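You operate a simulated robot arm through the tools that you are given. There is no shell and no other tool.

Carry out the task below with a simulated two-armed robot. There is one attempt and no reset: what you move stays moved.

TASK
Clear the jammed screw and reset the machine.
Fine: open the clamp, draw the profile out, pull the black knob over the stuck screw, push it back in, then press the red button. Where these are worked on the way, their far stop is far enough and under half their travel is too little: black knob.

The check looks at the end state, three seconds after you hand in, the way a careful person would. Anything else that was tipped, shoved, dropped, spilled or broken makes it a failure.

THE ROBOT
Two 7-joint arms with fingered hands on one trunk that stands fixed in place. Base frame: the origin is at the foot of the trunk, x ahead of it, y to its left, z up. Readings come in m, degrees, newtons and seconds.
The left shoulder is at [0.03, 0.136, 1.255], the right one opposite. With the tool pointing down near the work surface each hand reaches from about 0.4 to 0.5 m from the base axis, measured 20 degrees to its own side. Payload 5 kg a hand.
Tool frame (each hand has its own): the origin (TCP) lies between the finger pads and is the grasp point; the fingertips stand 0.042 m ahead of it; z points along the fingers, y is the line along which they close. The gripper opens to 0.208 m. The gripper's body begins 0.119 m behind the TCP. The gripper is a hand of 4 fingers: y runs from the thumb to the fingers, the wrist lies at [0, 0, -0.332] in the tool frame.
Orientation is that of the tool frame in the base frame, as [roll, pitch, yaw] about the fixed x, y, z axes, in that order (R = Rz(yaw) Ry(pitch) Rx(roll)). With the fingers straight down and closing along the base's y, the tool's x points along the base's -x, its y along +y and its z along -z.

THE INTERFACE
- The arms move only by the tool apply_moves. It takes "left_targets", "right_targets" or both (then of equal length, played together; a hand with none holds still); each is a list of rows, each a list of 2 entries, a list of its own where there are three numbers: the shift along the tool's x, y, z in units of 250 mm (1.0 is 250 mm), then the turn, a rotation vector about the tool's x, y, z in units of 180 degrees (1.0 is 180 degrees). In form: [[[x, y, z], [wx, wy, wz]], ...]. A call has 1 to 20 rows; each row is the pose to reach, as a shift and turn from the pose commanded when the call began, along the tool's axes at that moment. A call with a number of a shift or a turn outside -1 to 1 is refused whole. A row lasts 0.2 s, in which the tool goes at most 0.05 m and 8.6 degrees; a call with a longer step from one row to the next is refused whole. A pose out of reach is approached as far as the arm can. The call stops where the force on the tool passes 80 N (or 10 N more than at its start, if that is more) or the arm is blocked; 0.2 s more then pass. In this call time passes only in rows, and 0.2 s behind the last. It gives the time, the measured TCP pose, the force on the tool (base axes), the opening and the grip force at its end, in the units of the frame above (readings bear some noise), with the torque about the TCP (base axes, N m) and any sound that the robot's microphone picked up.
- Cameras (640 x 400 px; columns grow to the right, rows downward): "scene" is now at [0.0317, -0.0534, 1.9834]; the picture's right is [-0.66, -0.75, 0.00], its down [-0.55, 0.48, -0.68] and it looks along [0.51, -0.45, -0.73] (base axes); focal length 338 px, centre (320, 200). "left" rides on the left gripper at [-0.101, 0, -0.145] in its tool frame; the picture's right is [0.00, -1.00, 0.00], its down [0.82, 0.00, -0.57] and it looks along [0.57, 0.00, 0.82] (tool axes); focal length 261 px, centre (320, 200). "right" rides on the right gripper at [0.101, 0.001, -0.145] in its tool frame; the picture's right is [-0.01, 1.00, 0.00], its down [-0.82, 0.00, -0.57] and it looks along [-0.57, 0.00, 0.82] (tool axes); focal length 261 px, centre (320, 200). There is no depth. A picture from a camera that has moved, and an enlarged one, comes with that camera's place and axes in the base frame and with its lens.
- camera(camera): a new picture of that camera. The clock stands still meanwhile.
- move_column(by): slides the trunk up (or, below 0, down) by that many m; the arms and the scene camera ride with it, the base frame stays. It gives what a move gives, with no picture.
- curl_fingers(finger1, finger2, finger3, thumb_bend, hand): sets how far each is bent, from 0 (flat) to 1 (curled in); at 0.3 the hand is open as for a grip, at 0.7 the pads meet at the TCP. One left out holds its place. A second passes; each finger stops where it meets its share of the squeeze, and holds until it gets a number again. It is the only way to open and close the hand. It gives what a move gives, with no picture; readings hold the bend of each and the force on the fingers (four entries, about 0 where the hand has none), thumb and palm.
- turn_head(pan, tilt): turns the head with the scene camera to pan (to the left, within 143 degrees either way) and tilt (down, from -29 to 69), counted from straight ahead of the robot. It gives what a move gives.
- zoom(camera, box): a new picture of the part [left, top, right, bottom] of that camera's present view, enlarged. The clock stands still meanwhile.
- close_job(): hands the job in; it is judged then, once.

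Nothing tells you positions but the pictures and the camera data. Unless the task says otherwise, let go and move clear before handing in.

The tools are called after "Emit:" as name(argument=value, ...) on one line, values as JSON. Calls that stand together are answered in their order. apply_moves: Moves the arms, as the interface text tells. Its arguments: {"type":"object","properties":{"left_targets":{"type":"array","items":{"type":"array"}},"right_targets":{"type":"array","items":{"type":"array"}}},"required":[]} The other tools are called the same way: move_column (by) slides the trunk up or down; curl_fingers (finger1, finger2, finger3, thumb_bend, hand) moves the fingers one by one; turn_head (pan, tilt) turns the head that bears the scene camera; camera (camera) takes a picture; zoom (camera, box) takes an enlarged picture of a part of a camera's view; close_job () hands the job in.

At the start:

```text
clock: 0.0
left_ee_pos: [0.7508, -0.0433, 1.297]
left_ee_rot: [180.0, 0.0, 180.0]
left_wrist_force: [0.2, -0.6, 0.6]
left_wrist_torque: [-0.01, -0.01, 0.02]
left_finger_gap: 0.2078
left_grasp_force: 0.1
left_shape: jaw
left_bend: [0.3, 0.3, 0.3, 0.3]
left_finger forces: [0.0, 0.0, 0.0, 0.0, 0.1, 0.0]
right_ee_pos: [0.4719, -0.678, 1.2591]
right_ee_rot: [-180.0, 0.0, 180.0]
right_wrist_force: [-0.8, 0.1, -0.7]
right_wrist_torque: [0.02, -0.02, -0.04]
right_finger_gap: 0.2079
right_grasp_force: 0.1
right_shape: jaw
right_bend: [0.3, 0.3, 0.3, 0.3]
right_finger forces: [0.1, 0.1, 0.0, 0.1, 0.0, 0.0]
trunk travel left (down, up): [-0.275, 0.215]
head pan, tilt: [-41.4, 46.8]
```

scene: 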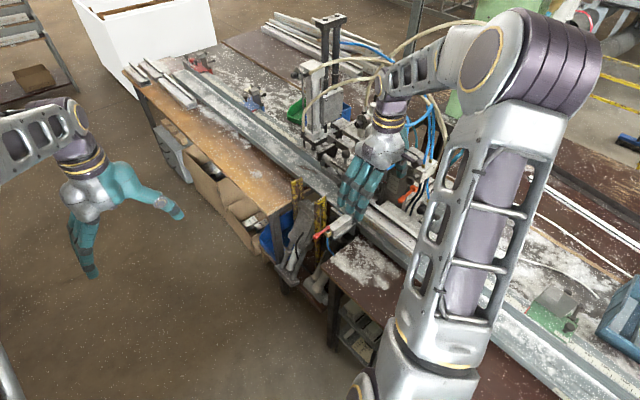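
right: 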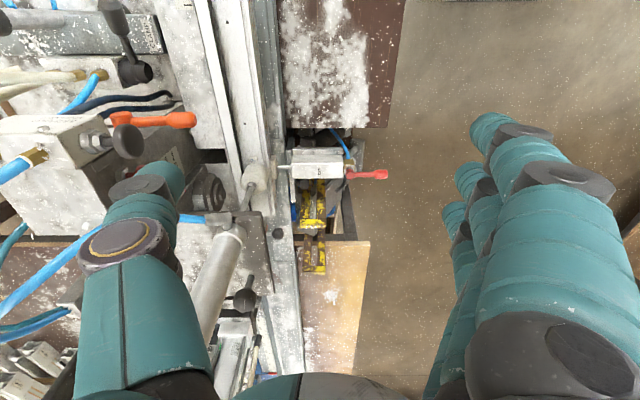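
left: 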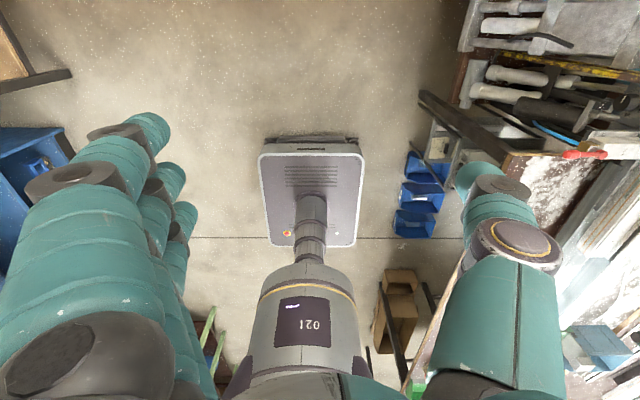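

I see a workbench with an aluminium profile and a clamping/screwing machine to the robot's right, with the right hand hovering over it. First I take closer looks to find the clamp, black knob, profile and red button.

Emit:
zoom(camera="scene", box=[240, 20, 480, 170])

Emit:
zoom(camera="scene", box=[240, 150, 480, 300])

Emit:
zoom(camera="right", box=[0, 0, 400, 250])

Emit:
zoom(camera="right", box=[180, 100, 420, 250])

```text
2.67 times, centred on (360, 95) of scene
camera zoom: at [0.0317, -0.0534, 1.9834], right [-0.66, -0.75, 0.0], down [-0.55, 0.48, -0.68], along [0.51, -0.45, -0.73], focal length 902 px, centre (213, 480)
```

zoom: 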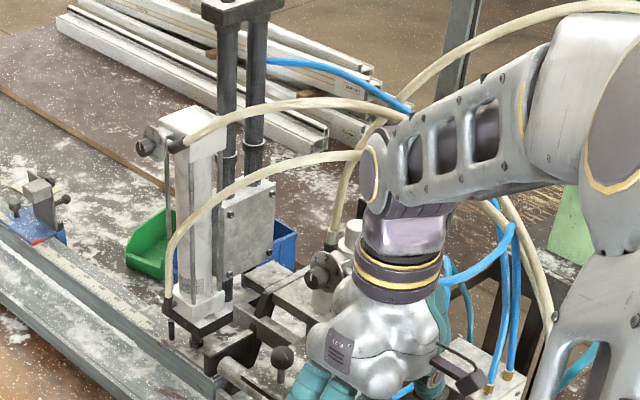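

```text
2.67 times, centred on (360, 225) of scene
camera zoom: at [0.0317, -0.0534, 1.9834], right [-0.66, -0.75, 0.0], down [-0.55, 0.48, -0.68], along [0.51, -0.45, -0.73], focal length 902 px, centre (213, 133)
```

zoom: 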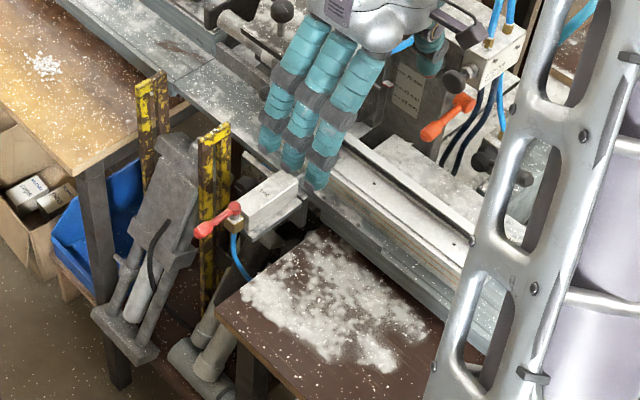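

```text
1.60 times, centred on (200, 125) of right
camera zoom: at [0.3704, -0.6763, 1.4017], right [0.01, 1.0, 0.0], down [0.82, 0.0, 0.57], along [0.57, 0.0, -0.82], focal length 417 px, centre (512, 320)
```

zoom: 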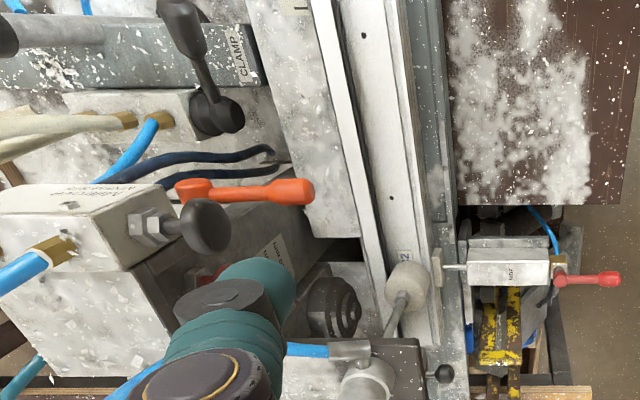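

```text
2.67 times, centred on (300, 175) of right
camera zoom: at [0.3704, -0.6763, 1.4017], right [0.01, 1.0, 0.0], down [0.82, 0.0, 0.57], along [0.57, 0.0, -0.82], focal length 695 px, centre (373, 267)
```

zoom: 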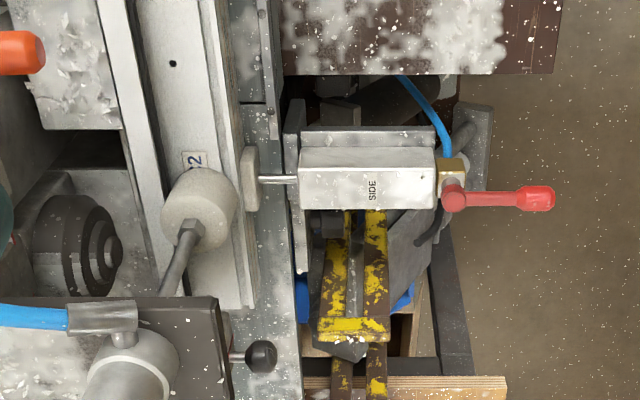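

The machine carries labels ("CLAMP", "SIDE", and something on the white box), and the right hand blocks part of it. I lift the right hand and draw it to the left, clear of the machine, for a better look.

Emit:
apply_moves(right_targets=[[[0, 0, -0.2], [0, 0, 0]], [[0, 0, -0.4], [0, 0, 0]], [[0, 0.2, -0.4], [0, 0, 0]], [[0, 0.4, -0.4], [0, 0, 0]], [[0, 0.6, -0.4], [0, 0, 0]], [[0, 0.8, -0.4], [0, 0, 0]]])

Emit:
camera(camera="scene")

Emit:
camera(camera="right")

```text
clock: 1.4
left_ee_pos: [0.7506, -0.0393, 1.2965]
left_ee_rot: [-179.9, 0.0, -180.0]
left_wrist_force: [-0.3, 1.8, -0.2]
left_wrist_torque: [-0.19, -0.02, 0.02]
left_finger_gap: 0.208
left_grasp_force: 0.0
left_shape: jaw
left_bend: [0.3, 0.3, 0.3, 0.3]
left_finger forces: [0.1, 0.0, 0.0, 0.1, 0.1, 0.0]
right_ee_pos: [0.4701, -0.4758, 1.36]
right_ee_rot: [-179.9, 0.0, 179.9]
right_wrist_force: [-0.4, 0.8, 1.0]
right_wrist_torque: [-0.12, -0.08, 0.01]
right_finger_gap: 0.208
right_grasp_force: 0.1
right_shape: jaw
right_bend: [0.3, 0.3, 0.3, 0.3]
right_finger forces: [0.0, 0.1, 0.1, 0.0, 0.0, 0.0]
trunk travel left (down, up): [-0.275, 0.215]
head pan, tilt: [-41.4, 46.8]
```

```text
taken
camera scene: at [0.031, -0.0505, 1.9835], right [-0.66, -0.75, 0.0], down [-0.55, 0.48, -0.69], along [0.51, -0.45, -0.73], focal length 338 px, centre (320, 200)
```

scene: 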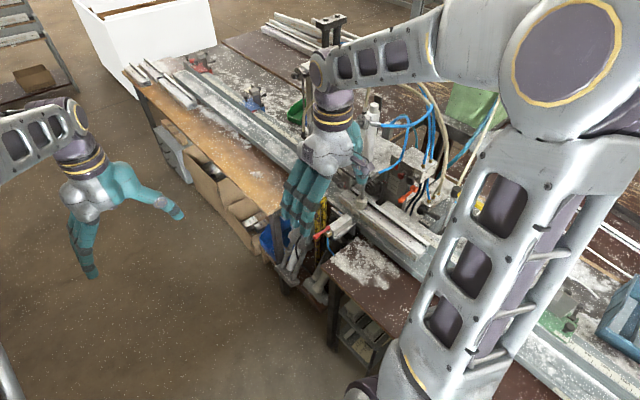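

```text
taken
camera right: at [0.369, -0.4737, 1.5035], right [0.01, 1.0, 0.0], down [0.82, 0.0, 0.57], along [0.57, -0.01, -0.82], focal length 261 px, centre (320, 200)
```

right: 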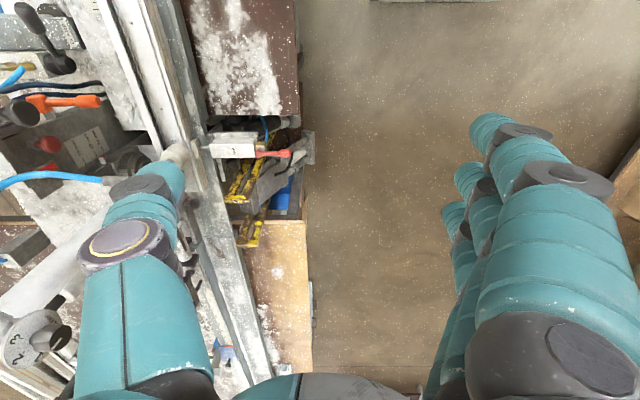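

The profile track runs roughly along x at about y −0.8, with the machine on its far side. I turn the right hand 90° about its axis so its camera looks towards the machine.

Emit:
apply_moves(right_targets=[[[0, 0.04, 0], [0, 0, 0.0455]], [[0, 0.08, 0], [0, 0, 0.091]], [[0, 0.12, 0], [0, 0, 0.1365]], [[0, 0.16, 0], [0, 0, 0.182]], [[0, 0.2, 0], [0, 0, 0.2275]], [[0, 0.2, 0], [0, 0, 0.273]], [[0, 0.2, 0], [0, 0, 0.3185]], [[0, 0.2, 0], [0, 0, 0.364]], [[0, 0.2, 0], [0, 0, 0.4095]], [[0, 0.2, 0], [0, 0, 0.455]], [[0, 0.2, 0], [0, 0, 0.5]]])

Emit:
camera(camera="scene")

Emit:
camera(camera="right")

```text
clock: 3.8
left_ee_pos: [0.7502, -0.0437, 1.2972]
left_ee_rot: [180.0, 0.0, 180.0]
left_wrist_force: [-0.5, 0.1, -0.1]
left_wrist_torque: [-0.01, 0.01, 0.0]
left_finger_gap: 0.208
left_grasp_force: 0.0
left_shape: jaw
left_bend: [0.3, 0.3, 0.3, 0.3]
left_finger forces: [0.1, 0.0, 0.0, 0.0, 0.0, 0.0]
right_ee_pos: [0.4721, -0.4278, 1.3584]
right_ee_rot: [-180.0, 0.0, 89.7]
right_wrist_force: [-0.2, -0.1, 0.3]
right_wrist_torque: [0.02, 0.0, 0.02]
right_finger_gap: 0.208
right_grasp_force: 0.1
right_shape: jaw
right_bend: [0.3, 0.3, 0.3, 0.3]
right_finger forces: [0.0, 0.0, 0.0, 0.0, 0.0, 0.0]
trunk travel left (down, up): [-0.275, 0.215]
head pan, tilt: [-41.4, 46.8]
```

```text
taken
camera scene: at [0.0316, -0.0534, 1.9834], right [-0.66, -0.75, 0.0], down [-0.55, 0.48, -0.68], along [0.51, -0.45, -0.73], focal length 338 px, centre (320, 200)
```

scene: 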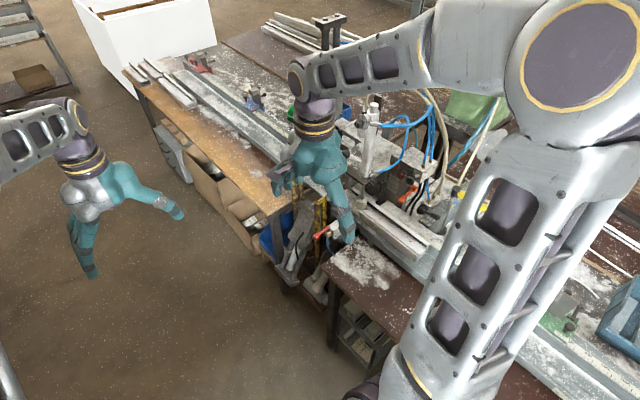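

```text
taken
camera right: at [0.4723, -0.3259, 1.5019], right [1.0, -0.01, 0.0], down [-0.01, -0.82, 0.57], along [0.0, -0.57, -0.82], focal length 261 px, centre (320, 200)
```

right: 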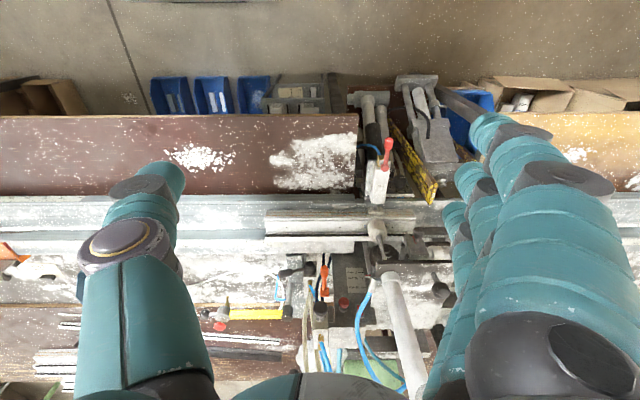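

Now I have a clear downward view of the machine; I zoom in on its parts.

Emit:
zoom(camera="right", box=[250, 190, 450, 315])

Emit:
zoom(camera="right", box=[260, 230, 400, 330])

Emit:
zoom(camera="right", box=[300, 110, 460, 210])

Emit:
zoom(camera="scene", box=[300, 90, 480, 230])

```text
3.20 times, centred on (350, 252) of right
camera zoom: at [0.4723, -0.3259, 1.5019], right [1.0, -0.01, 0.0], down [-0.01, -0.82, 0.57], along [0.0, -0.57, -0.82], focal length 834 px, centre (224, 32)
```

zoom: 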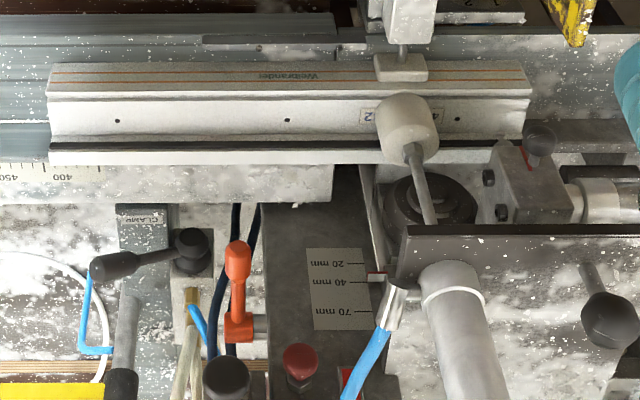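

```text
4.00 times, centred on (330, 280) of right
camera zoom: at [0.4723, -0.3259, 1.5019], right [1.0, -0.01, 0.0], down [-0.01, -0.82, 0.57], along [0.0, -0.57, -0.82], focal length 1043 px, centre (280, -120)
```

zoom: 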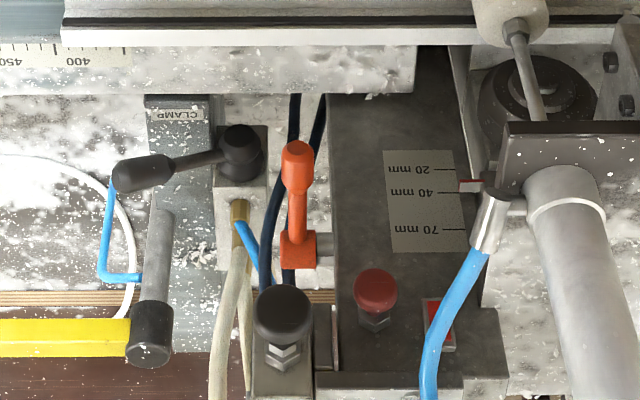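

```text
4.00 times, centred on (380, 160) of right
camera zoom: at [0.4723, -0.3259, 1.5019], right [1.0, -0.01, 0.0], down [-0.01, -0.82, 0.57], along [0.0, -0.57, -0.82], focal length 1043 px, centre (80, 360)
```

zoom: 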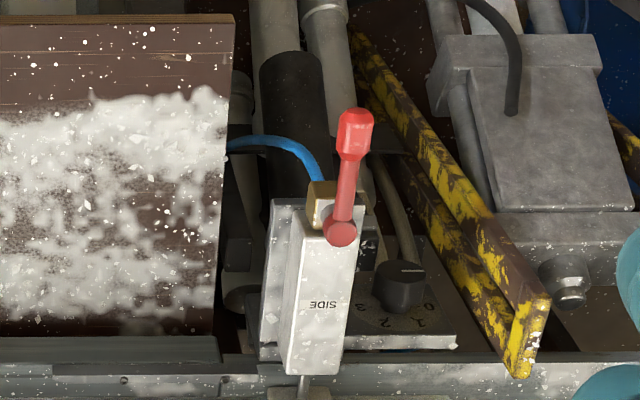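

```text
2.86 times, centred on (390, 160) of scene
camera zoom: at [0.0316, -0.0534, 1.9834], right [-0.66, -0.75, 0.0], down [-0.55, 0.48, -0.68], along [0.51, -0.45, -0.73], focal length 966 px, centre (120, 314)
```

zoom: 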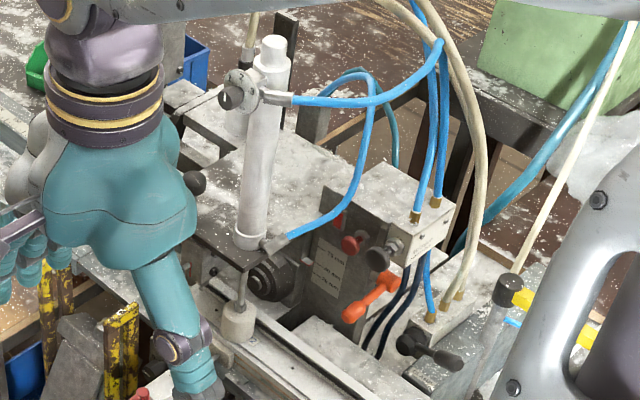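

I locate roughly: cylinder over the profile near [0.65, −0.86], CLAMP lever pivot near [0.44, −0.96, 0.95], red button near [0.53, −0.89, 1.13], SIDE lever near [0.63, −0.55, 0.94]. I move the camera nearer for detail.

Emit:
apply_moves(right_targets=[[[-0.12, 0.04, 0.1], [0, 0, 0]], [[-0.24, 0.08, 0.2], [0, 0, 0]], [[-0.36, 0.1, 0.3], [0, 0, 0]], [[-0.48, 0.12, 0.4], [0, 0, 0]]])

Emit:
camera(camera="right")

Emit:
zoom(camera="right", box=[160, 150, 400, 300])

Emit:
zoom(camera="right", box=[300, 150, 500, 275])

Emit:
zoom(camera="right", box=[240, 240, 400, 340])

```text
clock: 4.8
left_ee_pos: [0.7519, -0.0456, 1.2949]
left_ee_rot: [179.9, -0.1, 179.9]
left_wrist_force: [1.4, -1.0, -1.0]
left_wrist_torque: [0.14, 0.07, 0.01]
left_finger_gap: 0.2077
left_grasp_force: 0.0
left_shape: jaw
left_bend: [0.3, 0.3, 0.3, 0.3]
left_finger forces: [0.1, 0.0, 0.0, 0.1, 0.0, 0.1]
right_ee_pos: [0.5025, -0.5509, 1.2559]
right_ee_rot: [-179.9, 0.0, 90.0]
right_wrist_force: [0.6, -1.4, -0.6]
right_wrist_torque: [0.08, 0.13, 0.03]
right_finger_gap: 0.208
right_grasp_force: 0.1
right_shape: jaw
right_bend: [0.3, 0.3, 0.3, 0.3]
right_finger forces: [0.0, 0.0, 0.0, 0.0, 0.1, 0.0]
trunk travel left (down, up): [-0.275, 0.215]
head pan, tilt: [-41.4, 46.8]
```

```text
taken
camera right: at [0.5031, -0.4483, 1.4002], right [1.0, -0.01, 0.0], down [0.0, -0.82, 0.57], along [0.0, -0.57, -0.82], focal length 261 px, centre (320, 200)
```

right: 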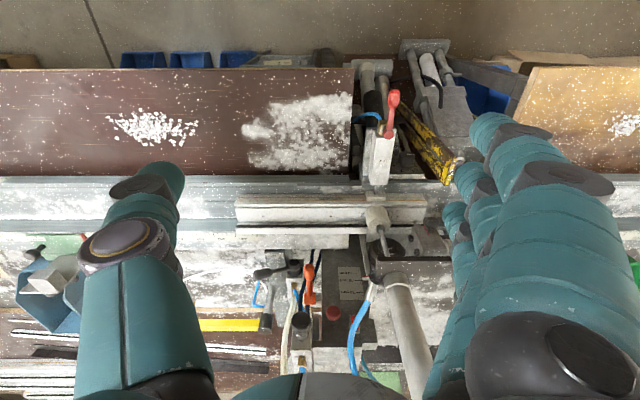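

```text
2.67 times, centred on (280, 225) of right
camera zoom: at [0.5031, -0.4483, 1.4002], right [1.0, -0.01, 0.0], down [0.0, -0.82, 0.57], along [0.0, -0.57, -0.82], focal length 695 px, centre (427, 133)
```

zoom: 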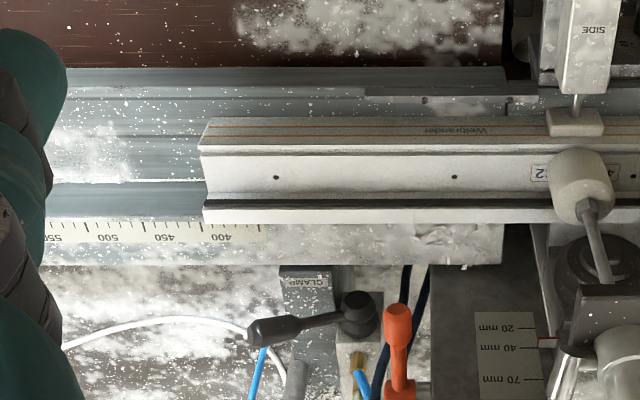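

```text
3.20 times, centred on (400, 212) of right
camera zoom: at [0.5031, -0.4483, 1.4002], right [1.0, -0.01, 0.0], down [0.0, -0.82, 0.57], along [0.0, -0.57, -0.82], focal length 834 px, centre (64, 160)
```

zoom: 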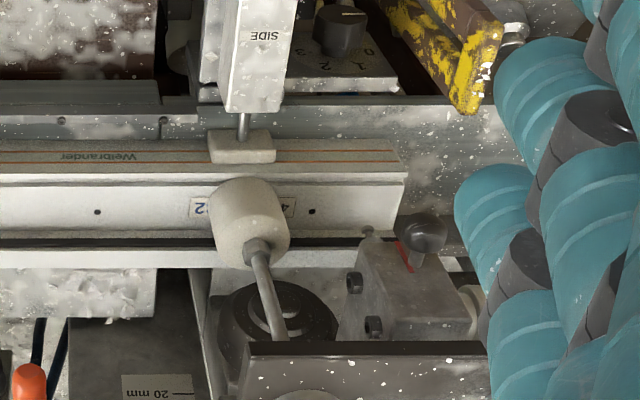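

```text
4.00 times, centred on (320, 290) of right
camera zoom: at [0.5031, -0.4483, 1.4002], right [1.0, -0.01, 0.0], down [0.0, -0.82, 0.57], along [0.0, -0.57, -0.82], focal length 1043 px, centre (320, -160)
```

zoom: 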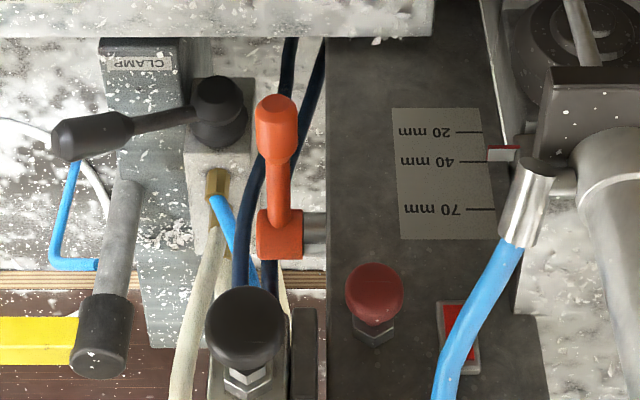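

Next to the hold-down foot there is a grey block with a black knob on top, a red mark and what looks like a screw head beside it (near [0.72, −0.77, 1.01]). I shift the hand camera to +x to look at this block squarely.

Emit:
apply_moves(right_targets=[[[0, 0.18, 0], [0, 0, 0]], [[0, 0.36, 0], [0, 0, 0]], [[0, 0.54, 0], [0, 0, 0]], [[0, 0.72, 0], [0, 0, 0]]])

Emit:
camera(camera="right")

Emit:
zoom(camera="right", box=[240, 150, 440, 275])

Emit:
zoom(camera="right", box=[290, 190, 390, 253])

Emit:
camera(camera="scene")

```text
clock: 5.8
left_ee_pos: [0.7537, -0.0447, 1.2946]
left_ee_rot: [179.9, -0.3, 179.9]
left_wrist_force: [1.8, -1.2, -1.1]
left_wrist_torque: [0.1, 0.21, 0.01]
left_finger_gap: 0.2076
left_grasp_force: 0.1
left_shape: jaw
left_bend: [0.3, 0.3, 0.3, 0.3]
left_finger forces: [0.0, 0.0, 0.0, 0.1, 0.0, 0.0]
right_ee_pos: [0.6849, -0.5495, 1.255]
right_ee_rot: [-179.8, 0.0, 89.9]
right_wrist_force: [0.2, -1.3, -0.3]
right_wrist_torque: [0.15, 0.12, -0.03]
right_finger_gap: 0.2081
right_grasp_force: 0.1
right_shape: jaw
right_bend: [0.3, 0.3, 0.3, 0.3]
right_finger forces: [0.0, 0.0, 0.0, 0.0, 0.0, 0.0]
trunk travel left (down, up): [-0.275, 0.215]
head pan, tilt: [-41.4, 46.8]
```

```text
taken
camera right: at [0.6854, -0.4469, 1.4002], right [1.0, -0.01, 0.0], down [0.0, -0.82, 0.57], along [-0.01, -0.57, -0.82], focal length 261 px, centre (320, 200)
```

right: 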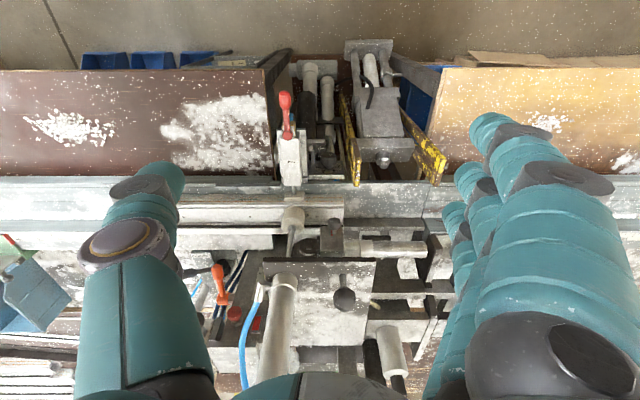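

```text
3.20 times, centred on (340, 212) of right
camera zoom: at [0.6854, -0.4469, 1.4002], right [1.0, -0.01, 0.0], down [0.0, -0.82, 0.57], along [-0.01, -0.57, -0.82], focal length 834 px, centre (256, 160)
```

zoom: 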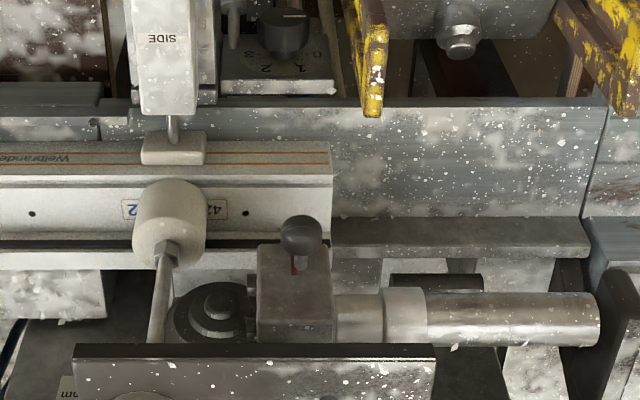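

```text
6.35 times, centred on (340, 222) of right
camera zoom: at [0.6854, -0.4469, 1.4002], right [1.0, -0.01, 0.0], down [0.0, -0.82, 0.57], along [-0.01, -0.57, -0.82], focal length 1655 px, centre (193, 64)
```

zoom: 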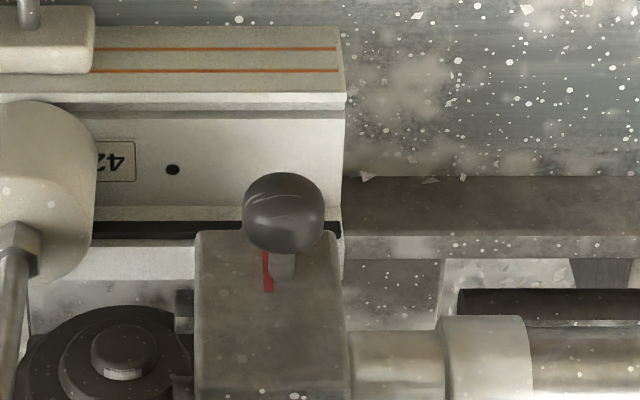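

```text
taken
camera scene: at [0.0361, -0.0542, 1.9831], right [-0.66, -0.75, 0.0], down [-0.55, 0.48, -0.68], along [0.51, -0.45, -0.73], focal length 338 px, centre (320, 200)
```

scene: 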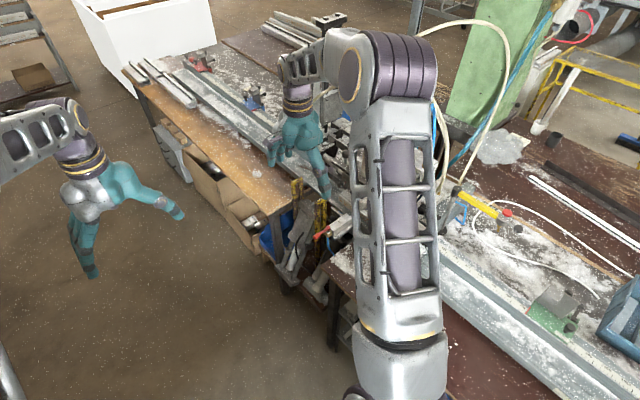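

The grey block with knob 1 (near [0.706, −0.747, 1.04]) sits beside the profile end; there's a second ball knob higher on the plate (near [0.715, −0.783, 1.17]). I zoom in on that and then view from another angle.

Emit:
zoom(camera="right", box=[230, 240, 430, 365])

Emit:
zoom(camera="right", box=[180, 180, 330, 274])

Emit:
zoom(camera="right", box=[260, 70, 420, 170])

```text
3.20 times, centred on (330, 302) of right
camera zoom: at [0.6854, -0.4469, 1.4002], right [1.0, -0.01, 0.0], down [0.0, -0.82, 0.57], along [-0.01, -0.57, -0.82], focal length 834 px, centre (288, -128)
```

zoom: 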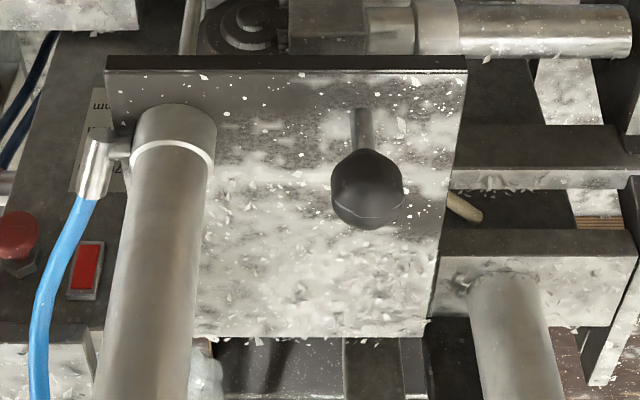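

```text
4.26 times, centred on (255, 227) of right
camera zoom: at [0.6854, -0.4469, 1.4002], right [1.0, -0.01, 0.0], down [0.0, -0.82, 0.57], along [-0.01, -0.57, -0.82], focal length 1109 px, centre (597, 85)
```

zoom: 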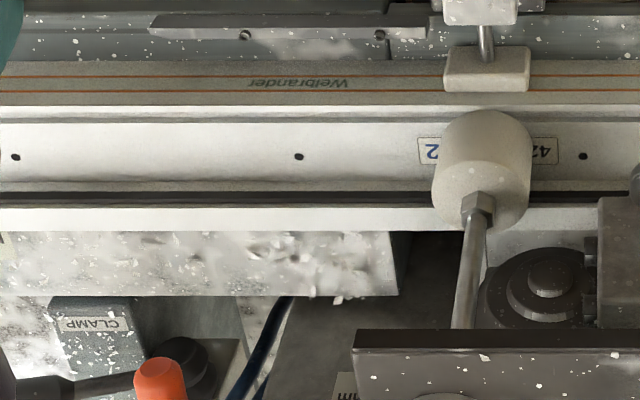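

```text
4.00 times, centred on (340, 120) of right
camera zoom: at [0.6854, -0.4469, 1.4002], right [1.0, -0.01, 0.0], down [0.0, -0.82, 0.57], along [-0.01, -0.57, -0.82], focal length 1043 px, centre (240, 520)
```

zoom: 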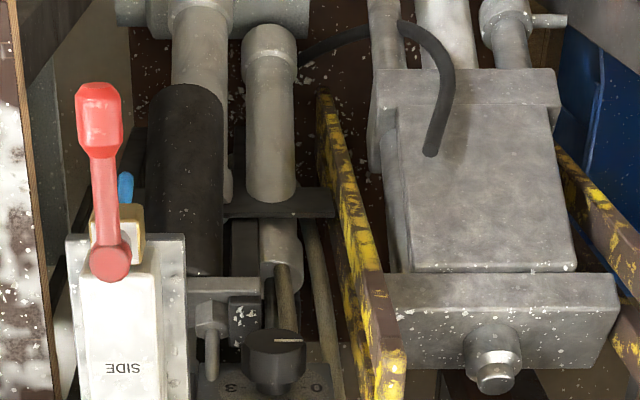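

I still need to see the stuck screw and the labels better, so I shift the hand camera a little left and lower.

Emit:
apply_moves(right_targets=[[[0, -0.16, 0.1], [0, 0, 0]], [[0, -0.32, 0.2], [0, 0, 0]], [[0, -0.46, 0.3], [0, 0, 0]]])

Emit:
camera(camera="right")

Emit:
zoom(camera="right", box=[340, 190, 440, 253])

Emit:
zoom(camera="right", box=[180, 230, 380, 355])

Emit:
zoom(camera="right", box=[140, 150, 340, 275])

```text
clock: 6.6
left_ee_pos: [0.7492, -0.0437, 1.2968]
left_ee_rot: [-179.9, 0.1, -180.0]
left_wrist_force: [0.1, -0.5, 2.1]
left_wrist_torque: [0.02, -0.08, 0.0]
left_finger_gap: 0.2078
left_grasp_force: 0.1
left_shape: jaw
left_bend: [0.3, 0.3, 0.3, 0.3]
left_finger forces: [0.0, 0.0, 0.1, 0.0, 0.1, 0.0]
right_ee_pos: [0.564, -0.5471, 1.1836]
right_ee_rot: [179.9, 0.0, 90.1]
right_wrist_force: [0.0, -0.6, 0.7]
right_wrist_torque: [-0.03, -0.04, 0.0]
right_finger_gap: 0.2078
right_grasp_force: 0.1
right_shape: jaw
right_bend: [0.3, 0.3, 0.3, 0.3]
right_finger forces: [0.0, 0.0, 0.0, 0.1, 0.0, 0.0]
trunk travel left (down, up): [-0.275, 0.215]
head pan, tilt: [-41.4, 46.8]
```

```text
taken
camera right: at [0.5653, -0.4453, 1.3277], right [1.0, 0.0, 0.0], down [0.0, -0.82, 0.57], along [0.0, -0.57, -0.82], focal length 261 px, centre (320, 200)
```

right: 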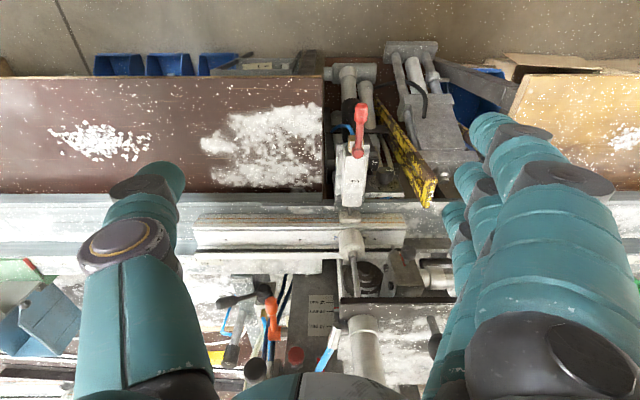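

```text
6.35 times, centred on (390, 222) of right
camera zoom: at [0.5653, -0.4453, 1.3277], right [1.0, 0.0, 0.0], down [0.0, -0.82, 0.57], along [0.0, -0.57, -0.82], focal length 1655 px, centre (-124, 64)
```

zoom: 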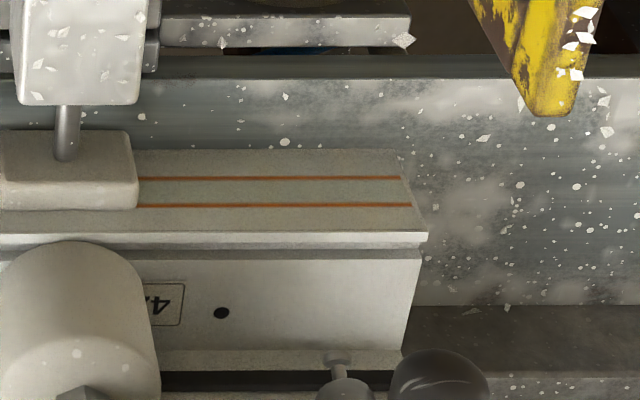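

```text
3.20 times, centred on (280, 292) of right
camera zoom: at [0.5653, -0.4453, 1.3277], right [1.0, 0.0, 0.0], down [0.0, -0.82, 0.57], along [0.0, -0.57, -0.82], focal length 834 px, centre (448, -96)
```

zoom: 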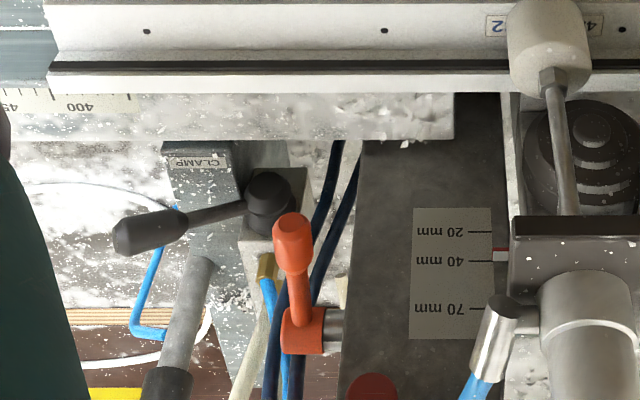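

```text
3.20 times, centred on (240, 212) of right
camera zoom: at [0.5653, -0.4453, 1.3277], right [1.0, 0.0, 0.0], down [0.0, -0.82, 0.57], along [0.0, -0.57, -0.82], focal length 834 px, centre (576, 160)
```

zoom: 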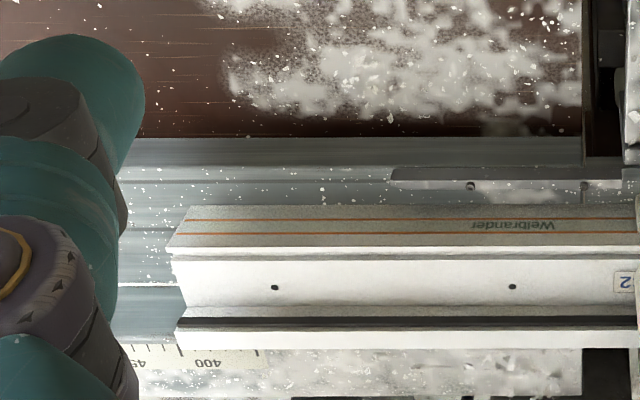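

I see a screw head standing right beside knob 1 on the grey block. I zoom in lower on it, and look at the labels on the valve box.

Emit:
zoom(camera="right", box=[350, 220, 450, 283])

Emit:
zoom(camera="right", box=[200, 280, 340, 380])

Emit:
zoom(camera="right", box=[320, 90, 400, 220])

Emit:
zoom(camera="scene", box=[300, 100, 400, 220])

```text
6.35 times, centred on (400, 252) of right
camera zoom: at [0.5653, -0.4453, 1.3277], right [1.0, 0.0, 0.0], down [0.0, -0.82, 0.57], along [0.0, -0.57, -0.82], focal length 1655 px, centre (-188, -127)
```

zoom: 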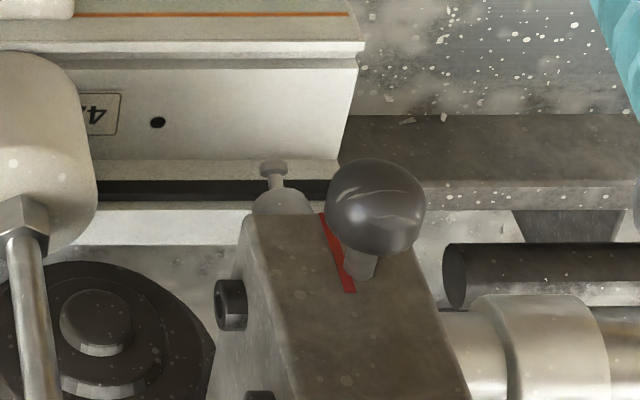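

```text
4.00 times, centred on (270, 330) of right
camera zoom: at [0.5653, -0.4453, 1.3277], right [1.0, 0.0, 0.0], down [0.0, -0.82, 0.57], along [0.0, -0.57, -0.82], focal length 1043 px, centre (520, -320)
```

zoom: 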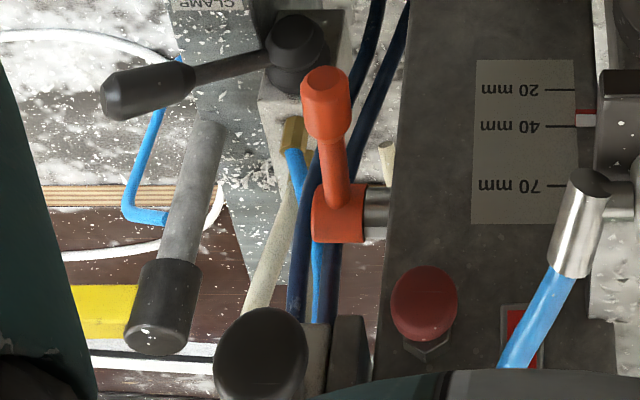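

```text
3.08 times, centred on (360, 155) of right
camera zoom: at [0.5653, -0.4453, 1.3277], right [1.0, 0.0, 0.0], down [0.0, -0.82, 0.57], along [0.0, -0.57, -0.82], focal length 802 px, centre (197, 338)
```

zoom: 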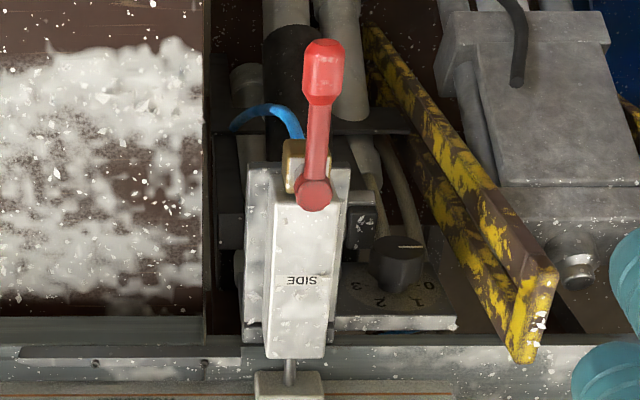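

```text
3.33 times, centred on (350, 160) of scene
camera zoom: at [0.0299, -0.0535, 1.9835], right [-0.66, -0.75, 0.0], down [-0.55, 0.48, -0.69], along [0.51, -0.45, -0.73], focal length 1127 px, centre (220, 333)
```

zoom: 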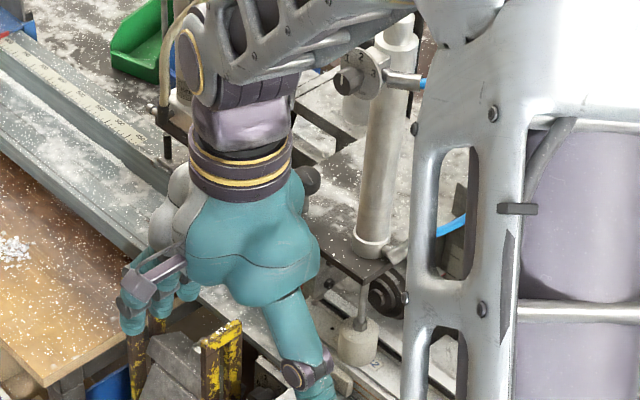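

The stuck screw pokes out of the grey block's nose towards the profile (near [0.70, −0.787, 0.99]), and knob 1 (near [0.7065, −0.75, 1.035]) is the black knob over it. To see how its stem runs, I back off and tilt the hand so its camera looks nearly horizontally along −y.

Emit:
apply_moves(right_targets=[[[0.13, 0.05, 0], [0, -0.0417, 0]], [[0.26, 0.1, 0], [0, -0.0833, 0]], [[0.39, 0.15, 0.05], [0, -0.125, 0]], [[0.39, 0.22, 0.1], [0, -0.1667, 0]], [[0.39, 0.22, 0.15], [0, -0.2083, 0]], [[0.39, 0.22, 0.2], [0, -0.25, 0]]])

Emit:
camera(camera="right")

Emit:
zoom(camera="right", box=[300, 150, 460, 250])

Emit:
zoom(camera="right", box=[180, 150, 340, 250])

Emit:
camera(camera="scene")

```text
clock: 8.0
left_ee_pos: [0.752, -0.0402, 1.2953]
left_ee_rot: [180.0, -0.1, 179.9]
left_wrist_force: [0.4, 1.6, -0.3]
left_wrist_torque: [-0.25, 0.17, 0.03]
left_finger_gap: 0.2078
left_grasp_force: 0.1
left_shape: jaw
left_bend: [0.3, 0.3, 0.3, 0.3]
left_finger forces: [0.0, 0.0, 0.1, 0.0, 0.0, 0.0]
right_ee_pos: [0.6222, -0.4505, 1.1327]
right_ee_rot: [-180.0, 45.2, 90.1]
right_wrist_force: [-0.1, 1.0, 0.6]
right_wrist_torque: [-0.06, 0.06, -0.06]
right_finger_gap: 0.208
right_grasp_force: 0.0
right_shape: jaw
right_bend: [0.3, 0.3, 0.3, 0.3]
right_finger forces: [0.1, 0.0, 0.0, 0.0, 0.0, 0.0]
trunk travel left (down, up): [-0.275, 0.215]
head pan, tilt: [-41.4, 46.8]
```

```text
taken
camera right: at [0.6239, -0.2744, 1.1625], right [1.0, 0.0, 0.0], down [0.0, -0.17, 0.98], along [0.0, -0.98, -0.17], focal length 261 px, centre (320, 200)
```

right: 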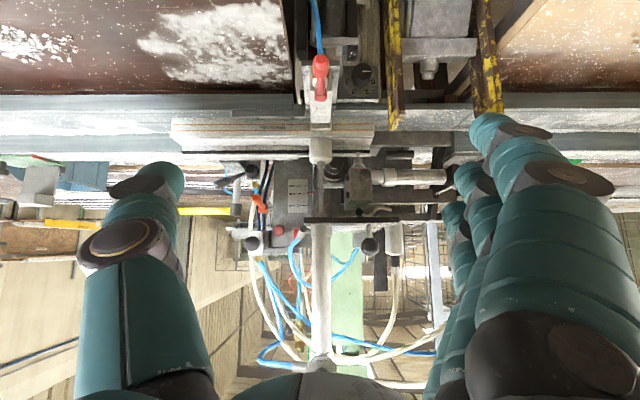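

```text
4.00 times, centred on (380, 200) of right
camera zoom: at [0.6239, -0.2744, 1.1625], right [1.0, 0.0, 0.0], down [0.0, -0.17, 0.98], along [0.0, -0.98, -0.17], focal length 1043 px, centre (80, 200)
```

zoom: 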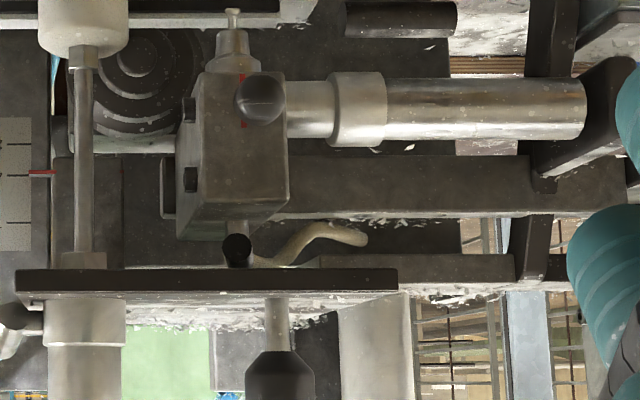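

```text
4.00 times, centred on (260, 200) of right
camera zoom: at [0.6239, -0.2744, 1.1625], right [1.0, 0.0, 0.0], down [0.0, -0.17, 0.98], along [0.0, -0.98, -0.17], focal length 1043 px, centre (560, 200)
```

zoom: 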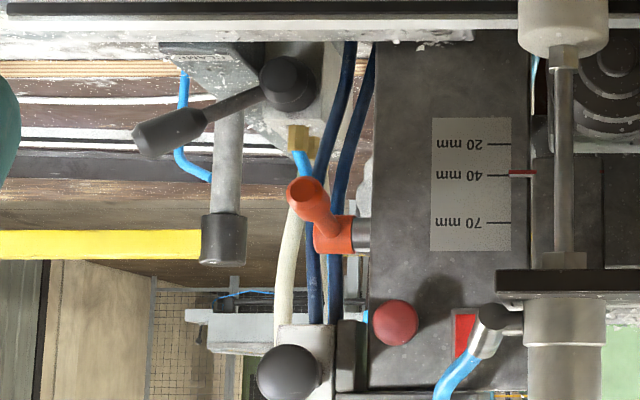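

```text
taken
camera scene: at [0.034, -0.0505, 1.9834], right [-0.66, -0.75, 0.0], down [-0.55, 0.48, -0.68], along [0.51, -0.45, -0.73], focal length 338 px, centre (320, 200)
```

scene: 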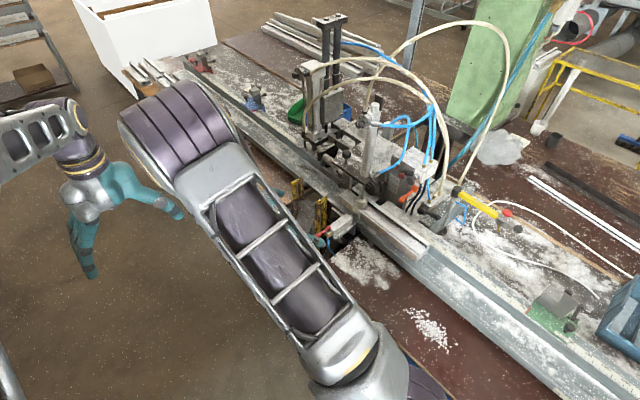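

Now it's clear: knob 1 protrudes from the block's front face on a stem along +y, above a nozzle with the screw hanging down — so "pull" is towards +y. The scene camera now sees the machine; I zoom there.

Emit:
zoom(camera="scene", box=[300, 90, 460, 190])

Emit:
zoom(camera="scene", box=[310, 130, 420, 199])

Emit:
zoom(camera="scene", box=[300, 170, 460, 270])

Emit:
zoom(camera="scene", box=[370, 140, 480, 209])

```text
4.00 times, centred on (380, 140) of scene
camera zoom: at [0.034, -0.0505, 1.9834], right [-0.66, -0.75, 0.0], down [-0.55, 0.48, -0.68], along [0.51, -0.45, -0.73], focal length 1352 px, centre (80, 440)
```

zoom: 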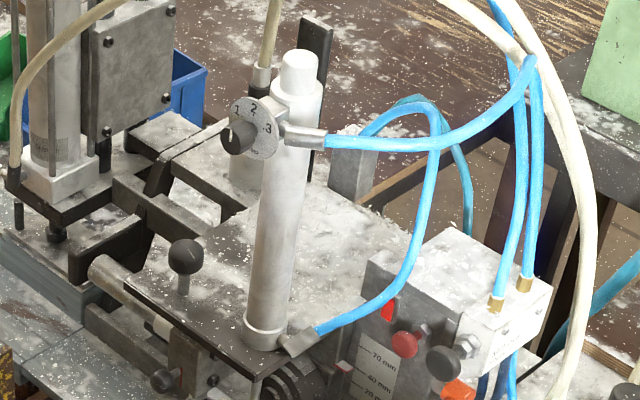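

```text
5.80 times, centred on (365, 164) of scene
camera zoom: at [0.034, -0.0505, 1.9834], right [-0.66, -0.75, 0.0], down [-0.55, 0.48, -0.68], along [0.51, -0.45, -0.73], focal length 1960 px, centre (59, 406)
```

zoom: 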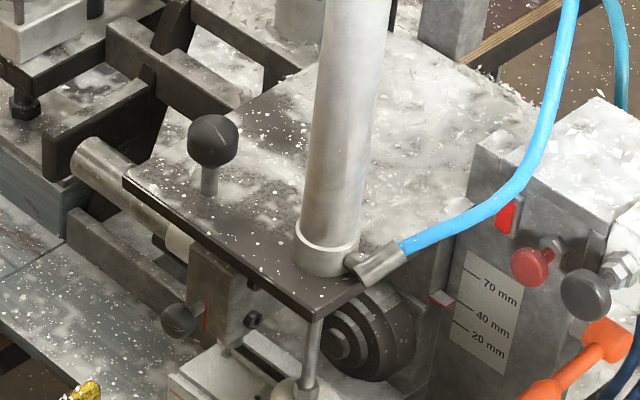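

```text
4.00 times, centred on (380, 220) of scene
camera zoom: at [0.034, -0.0505, 1.9834], right [-0.66, -0.75, 0.0], down [-0.55, 0.48, -0.68], along [0.51, -0.45, -0.73], focal length 1352 px, centre (80, 120)
```

zoom: 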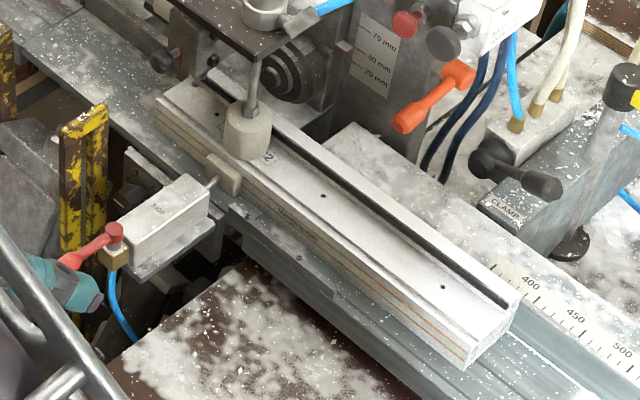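

```text
5.80 times, centred on (425, 174) of scene
camera zoom: at [0.034, -0.0505, 1.9834], right [-0.66, -0.75, 0.0], down [-0.55, 0.48, -0.68], along [0.51, -0.45, -0.73], focal length 1960 px, centre (-289, 348)
```

zoom: 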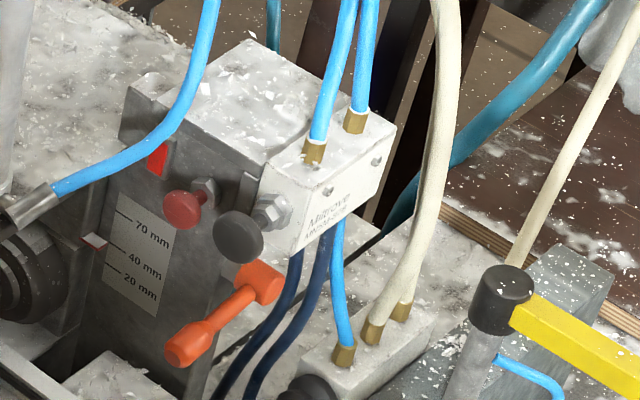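

The scene view now shows the layout: profile held by the vertical clamp foot and the SIDE foot, a black CLAMP valve lever, orange lever, and the red mushroom button. I zoom closely at the CLAMP lever, the foot and the SIDE clamp to understand their hinges.

Emit:
zoom(camera="scene", box=[400, 190, 464, 230])

Emit:
zoom(camera="scene", box=[330, 170, 394, 210])

Emit:
zoom(camera="scene", box=[300, 205, 364, 245])

Emit:
zoom(camera="right", box=[210, 155, 290, 205])

```text
10.00 times, centred on (432, 210) of scene
camera zoom: at [0.034, -0.0505, 1.9834], right [-0.66, -0.75, 0.0], down [-0.55, 0.48, -0.68], along [0.51, -0.45, -0.73], focal length 3380 px, centre (-800, 100)
```

zoom: 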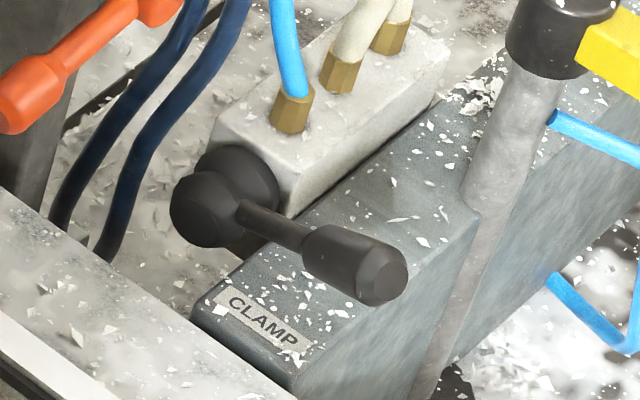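

```text
10.00 times, centred on (362, 190) of scene
camera zoom: at [0.034, -0.0505, 1.9834], right [-0.66, -0.75, 0.0], down [-0.55, 0.48, -0.68], along [0.51, -0.45, -0.73], focal length 3380 px, centre (-100, 300)
```

zoom: 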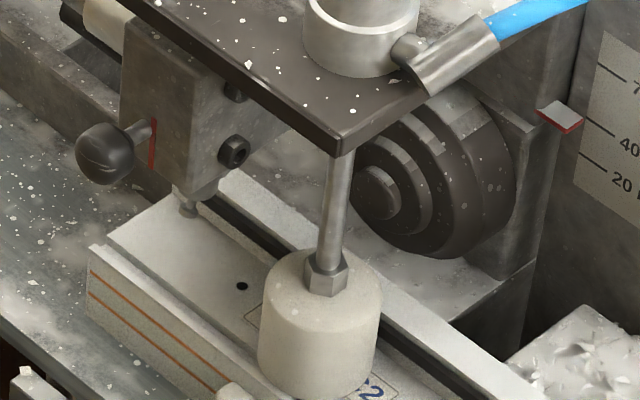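

```text
10.00 times, centred on (332, 225) of scene
camera zoom: at [0.034, -0.0505, 1.9834], right [-0.66, -0.75, 0.0], down [-0.55, 0.48, -0.68], along [0.51, -0.45, -0.73], focal length 3380 px, centre (200, -50)
```

zoom: 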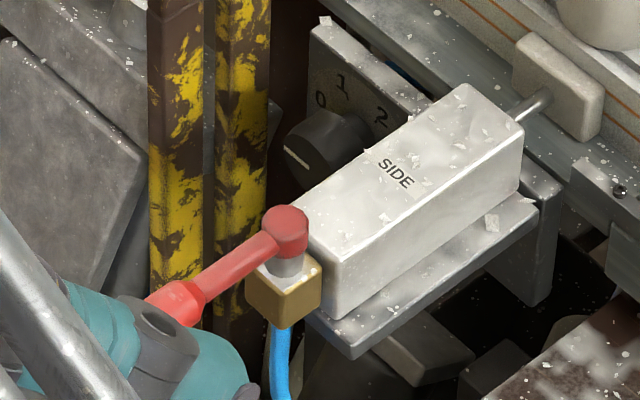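

```text
8.00 times, centred on (250, 180) of right
camera zoom: at [0.6239, -0.2744, 1.1625], right [1.0, 0.0, 0.0], down [0.0, -0.17, 0.98], along [0.0, -0.98, -0.17], focal length 2085 px, centre (880, 360)
```

zoom: 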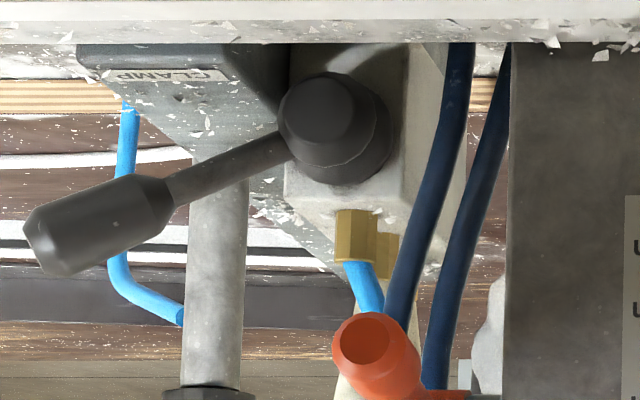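

Now I understand the CLAMP lever: its boss faces +y (pivot near [0.440, −0.94, 0.965]), handle pointing −x and ~28° up (tip near [0.354, −0.931, 1.011]), with a beam just below it, so it should swing up and over towards +x. I first shape the right hand into a pointing peg, in free space, and look at it.

Emit:
curl_fingers(hand="right", finger1=1.0, finger2=0.7, finger3=1.0, thumb_bend=0.7)

Emit:
camera(camera="right")

```text
clock: 9.0
left_ee_pos: [0.7513, -0.0427, 1.2973]
left_ee_rot: [180.0, 0.0, -180.0]
left_wrist_force: [0.7, 0.9, -1.1]
left_wrist_torque: [0.0, 0.03, 0.01]
left_finger_gap: 0.208
left_grasp_force: 0.1
left_shape: jaw
left_bend: [0.3, 0.3, 0.3, 0.3]
left_finger forces: [0.0, 0.1, 0.1, 0.0, 0.1, 0.0]
right_ee_pos: [0.6218, -0.4505, 1.1331]
right_ee_rot: [-180.0, 45.0, 90.1]
right_wrist_force: [-0.5, 0.6, -0.3]
right_wrist_torque: [0.0, 0.01, -0.02]
right_finger_gap: 0.0716
right_grasp_force: 0.1
right_shape: fingers
right_bend: [1.0, 0.7, 1.0, 0.7]
right_finger forces: [0.0, 0.0, 0.1, 0.0, 0.1, 0.0]
trunk travel left (down, up): [-0.275, 0.215]
head pan, tilt: [-41.4, 46.8]
```

```text
taken
camera right: at [0.6226, -0.2756, 1.1629], right [1.0, 0.0, 0.0], down [0.0, -0.18, 0.98], along [0.0, -0.98, -0.18], focal length 261 px, centre (320, 200)
```

right: 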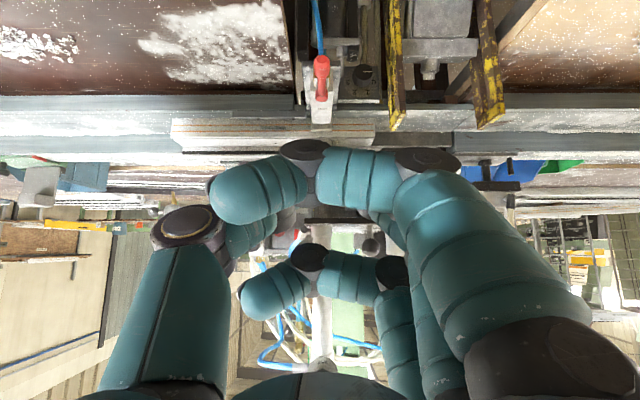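

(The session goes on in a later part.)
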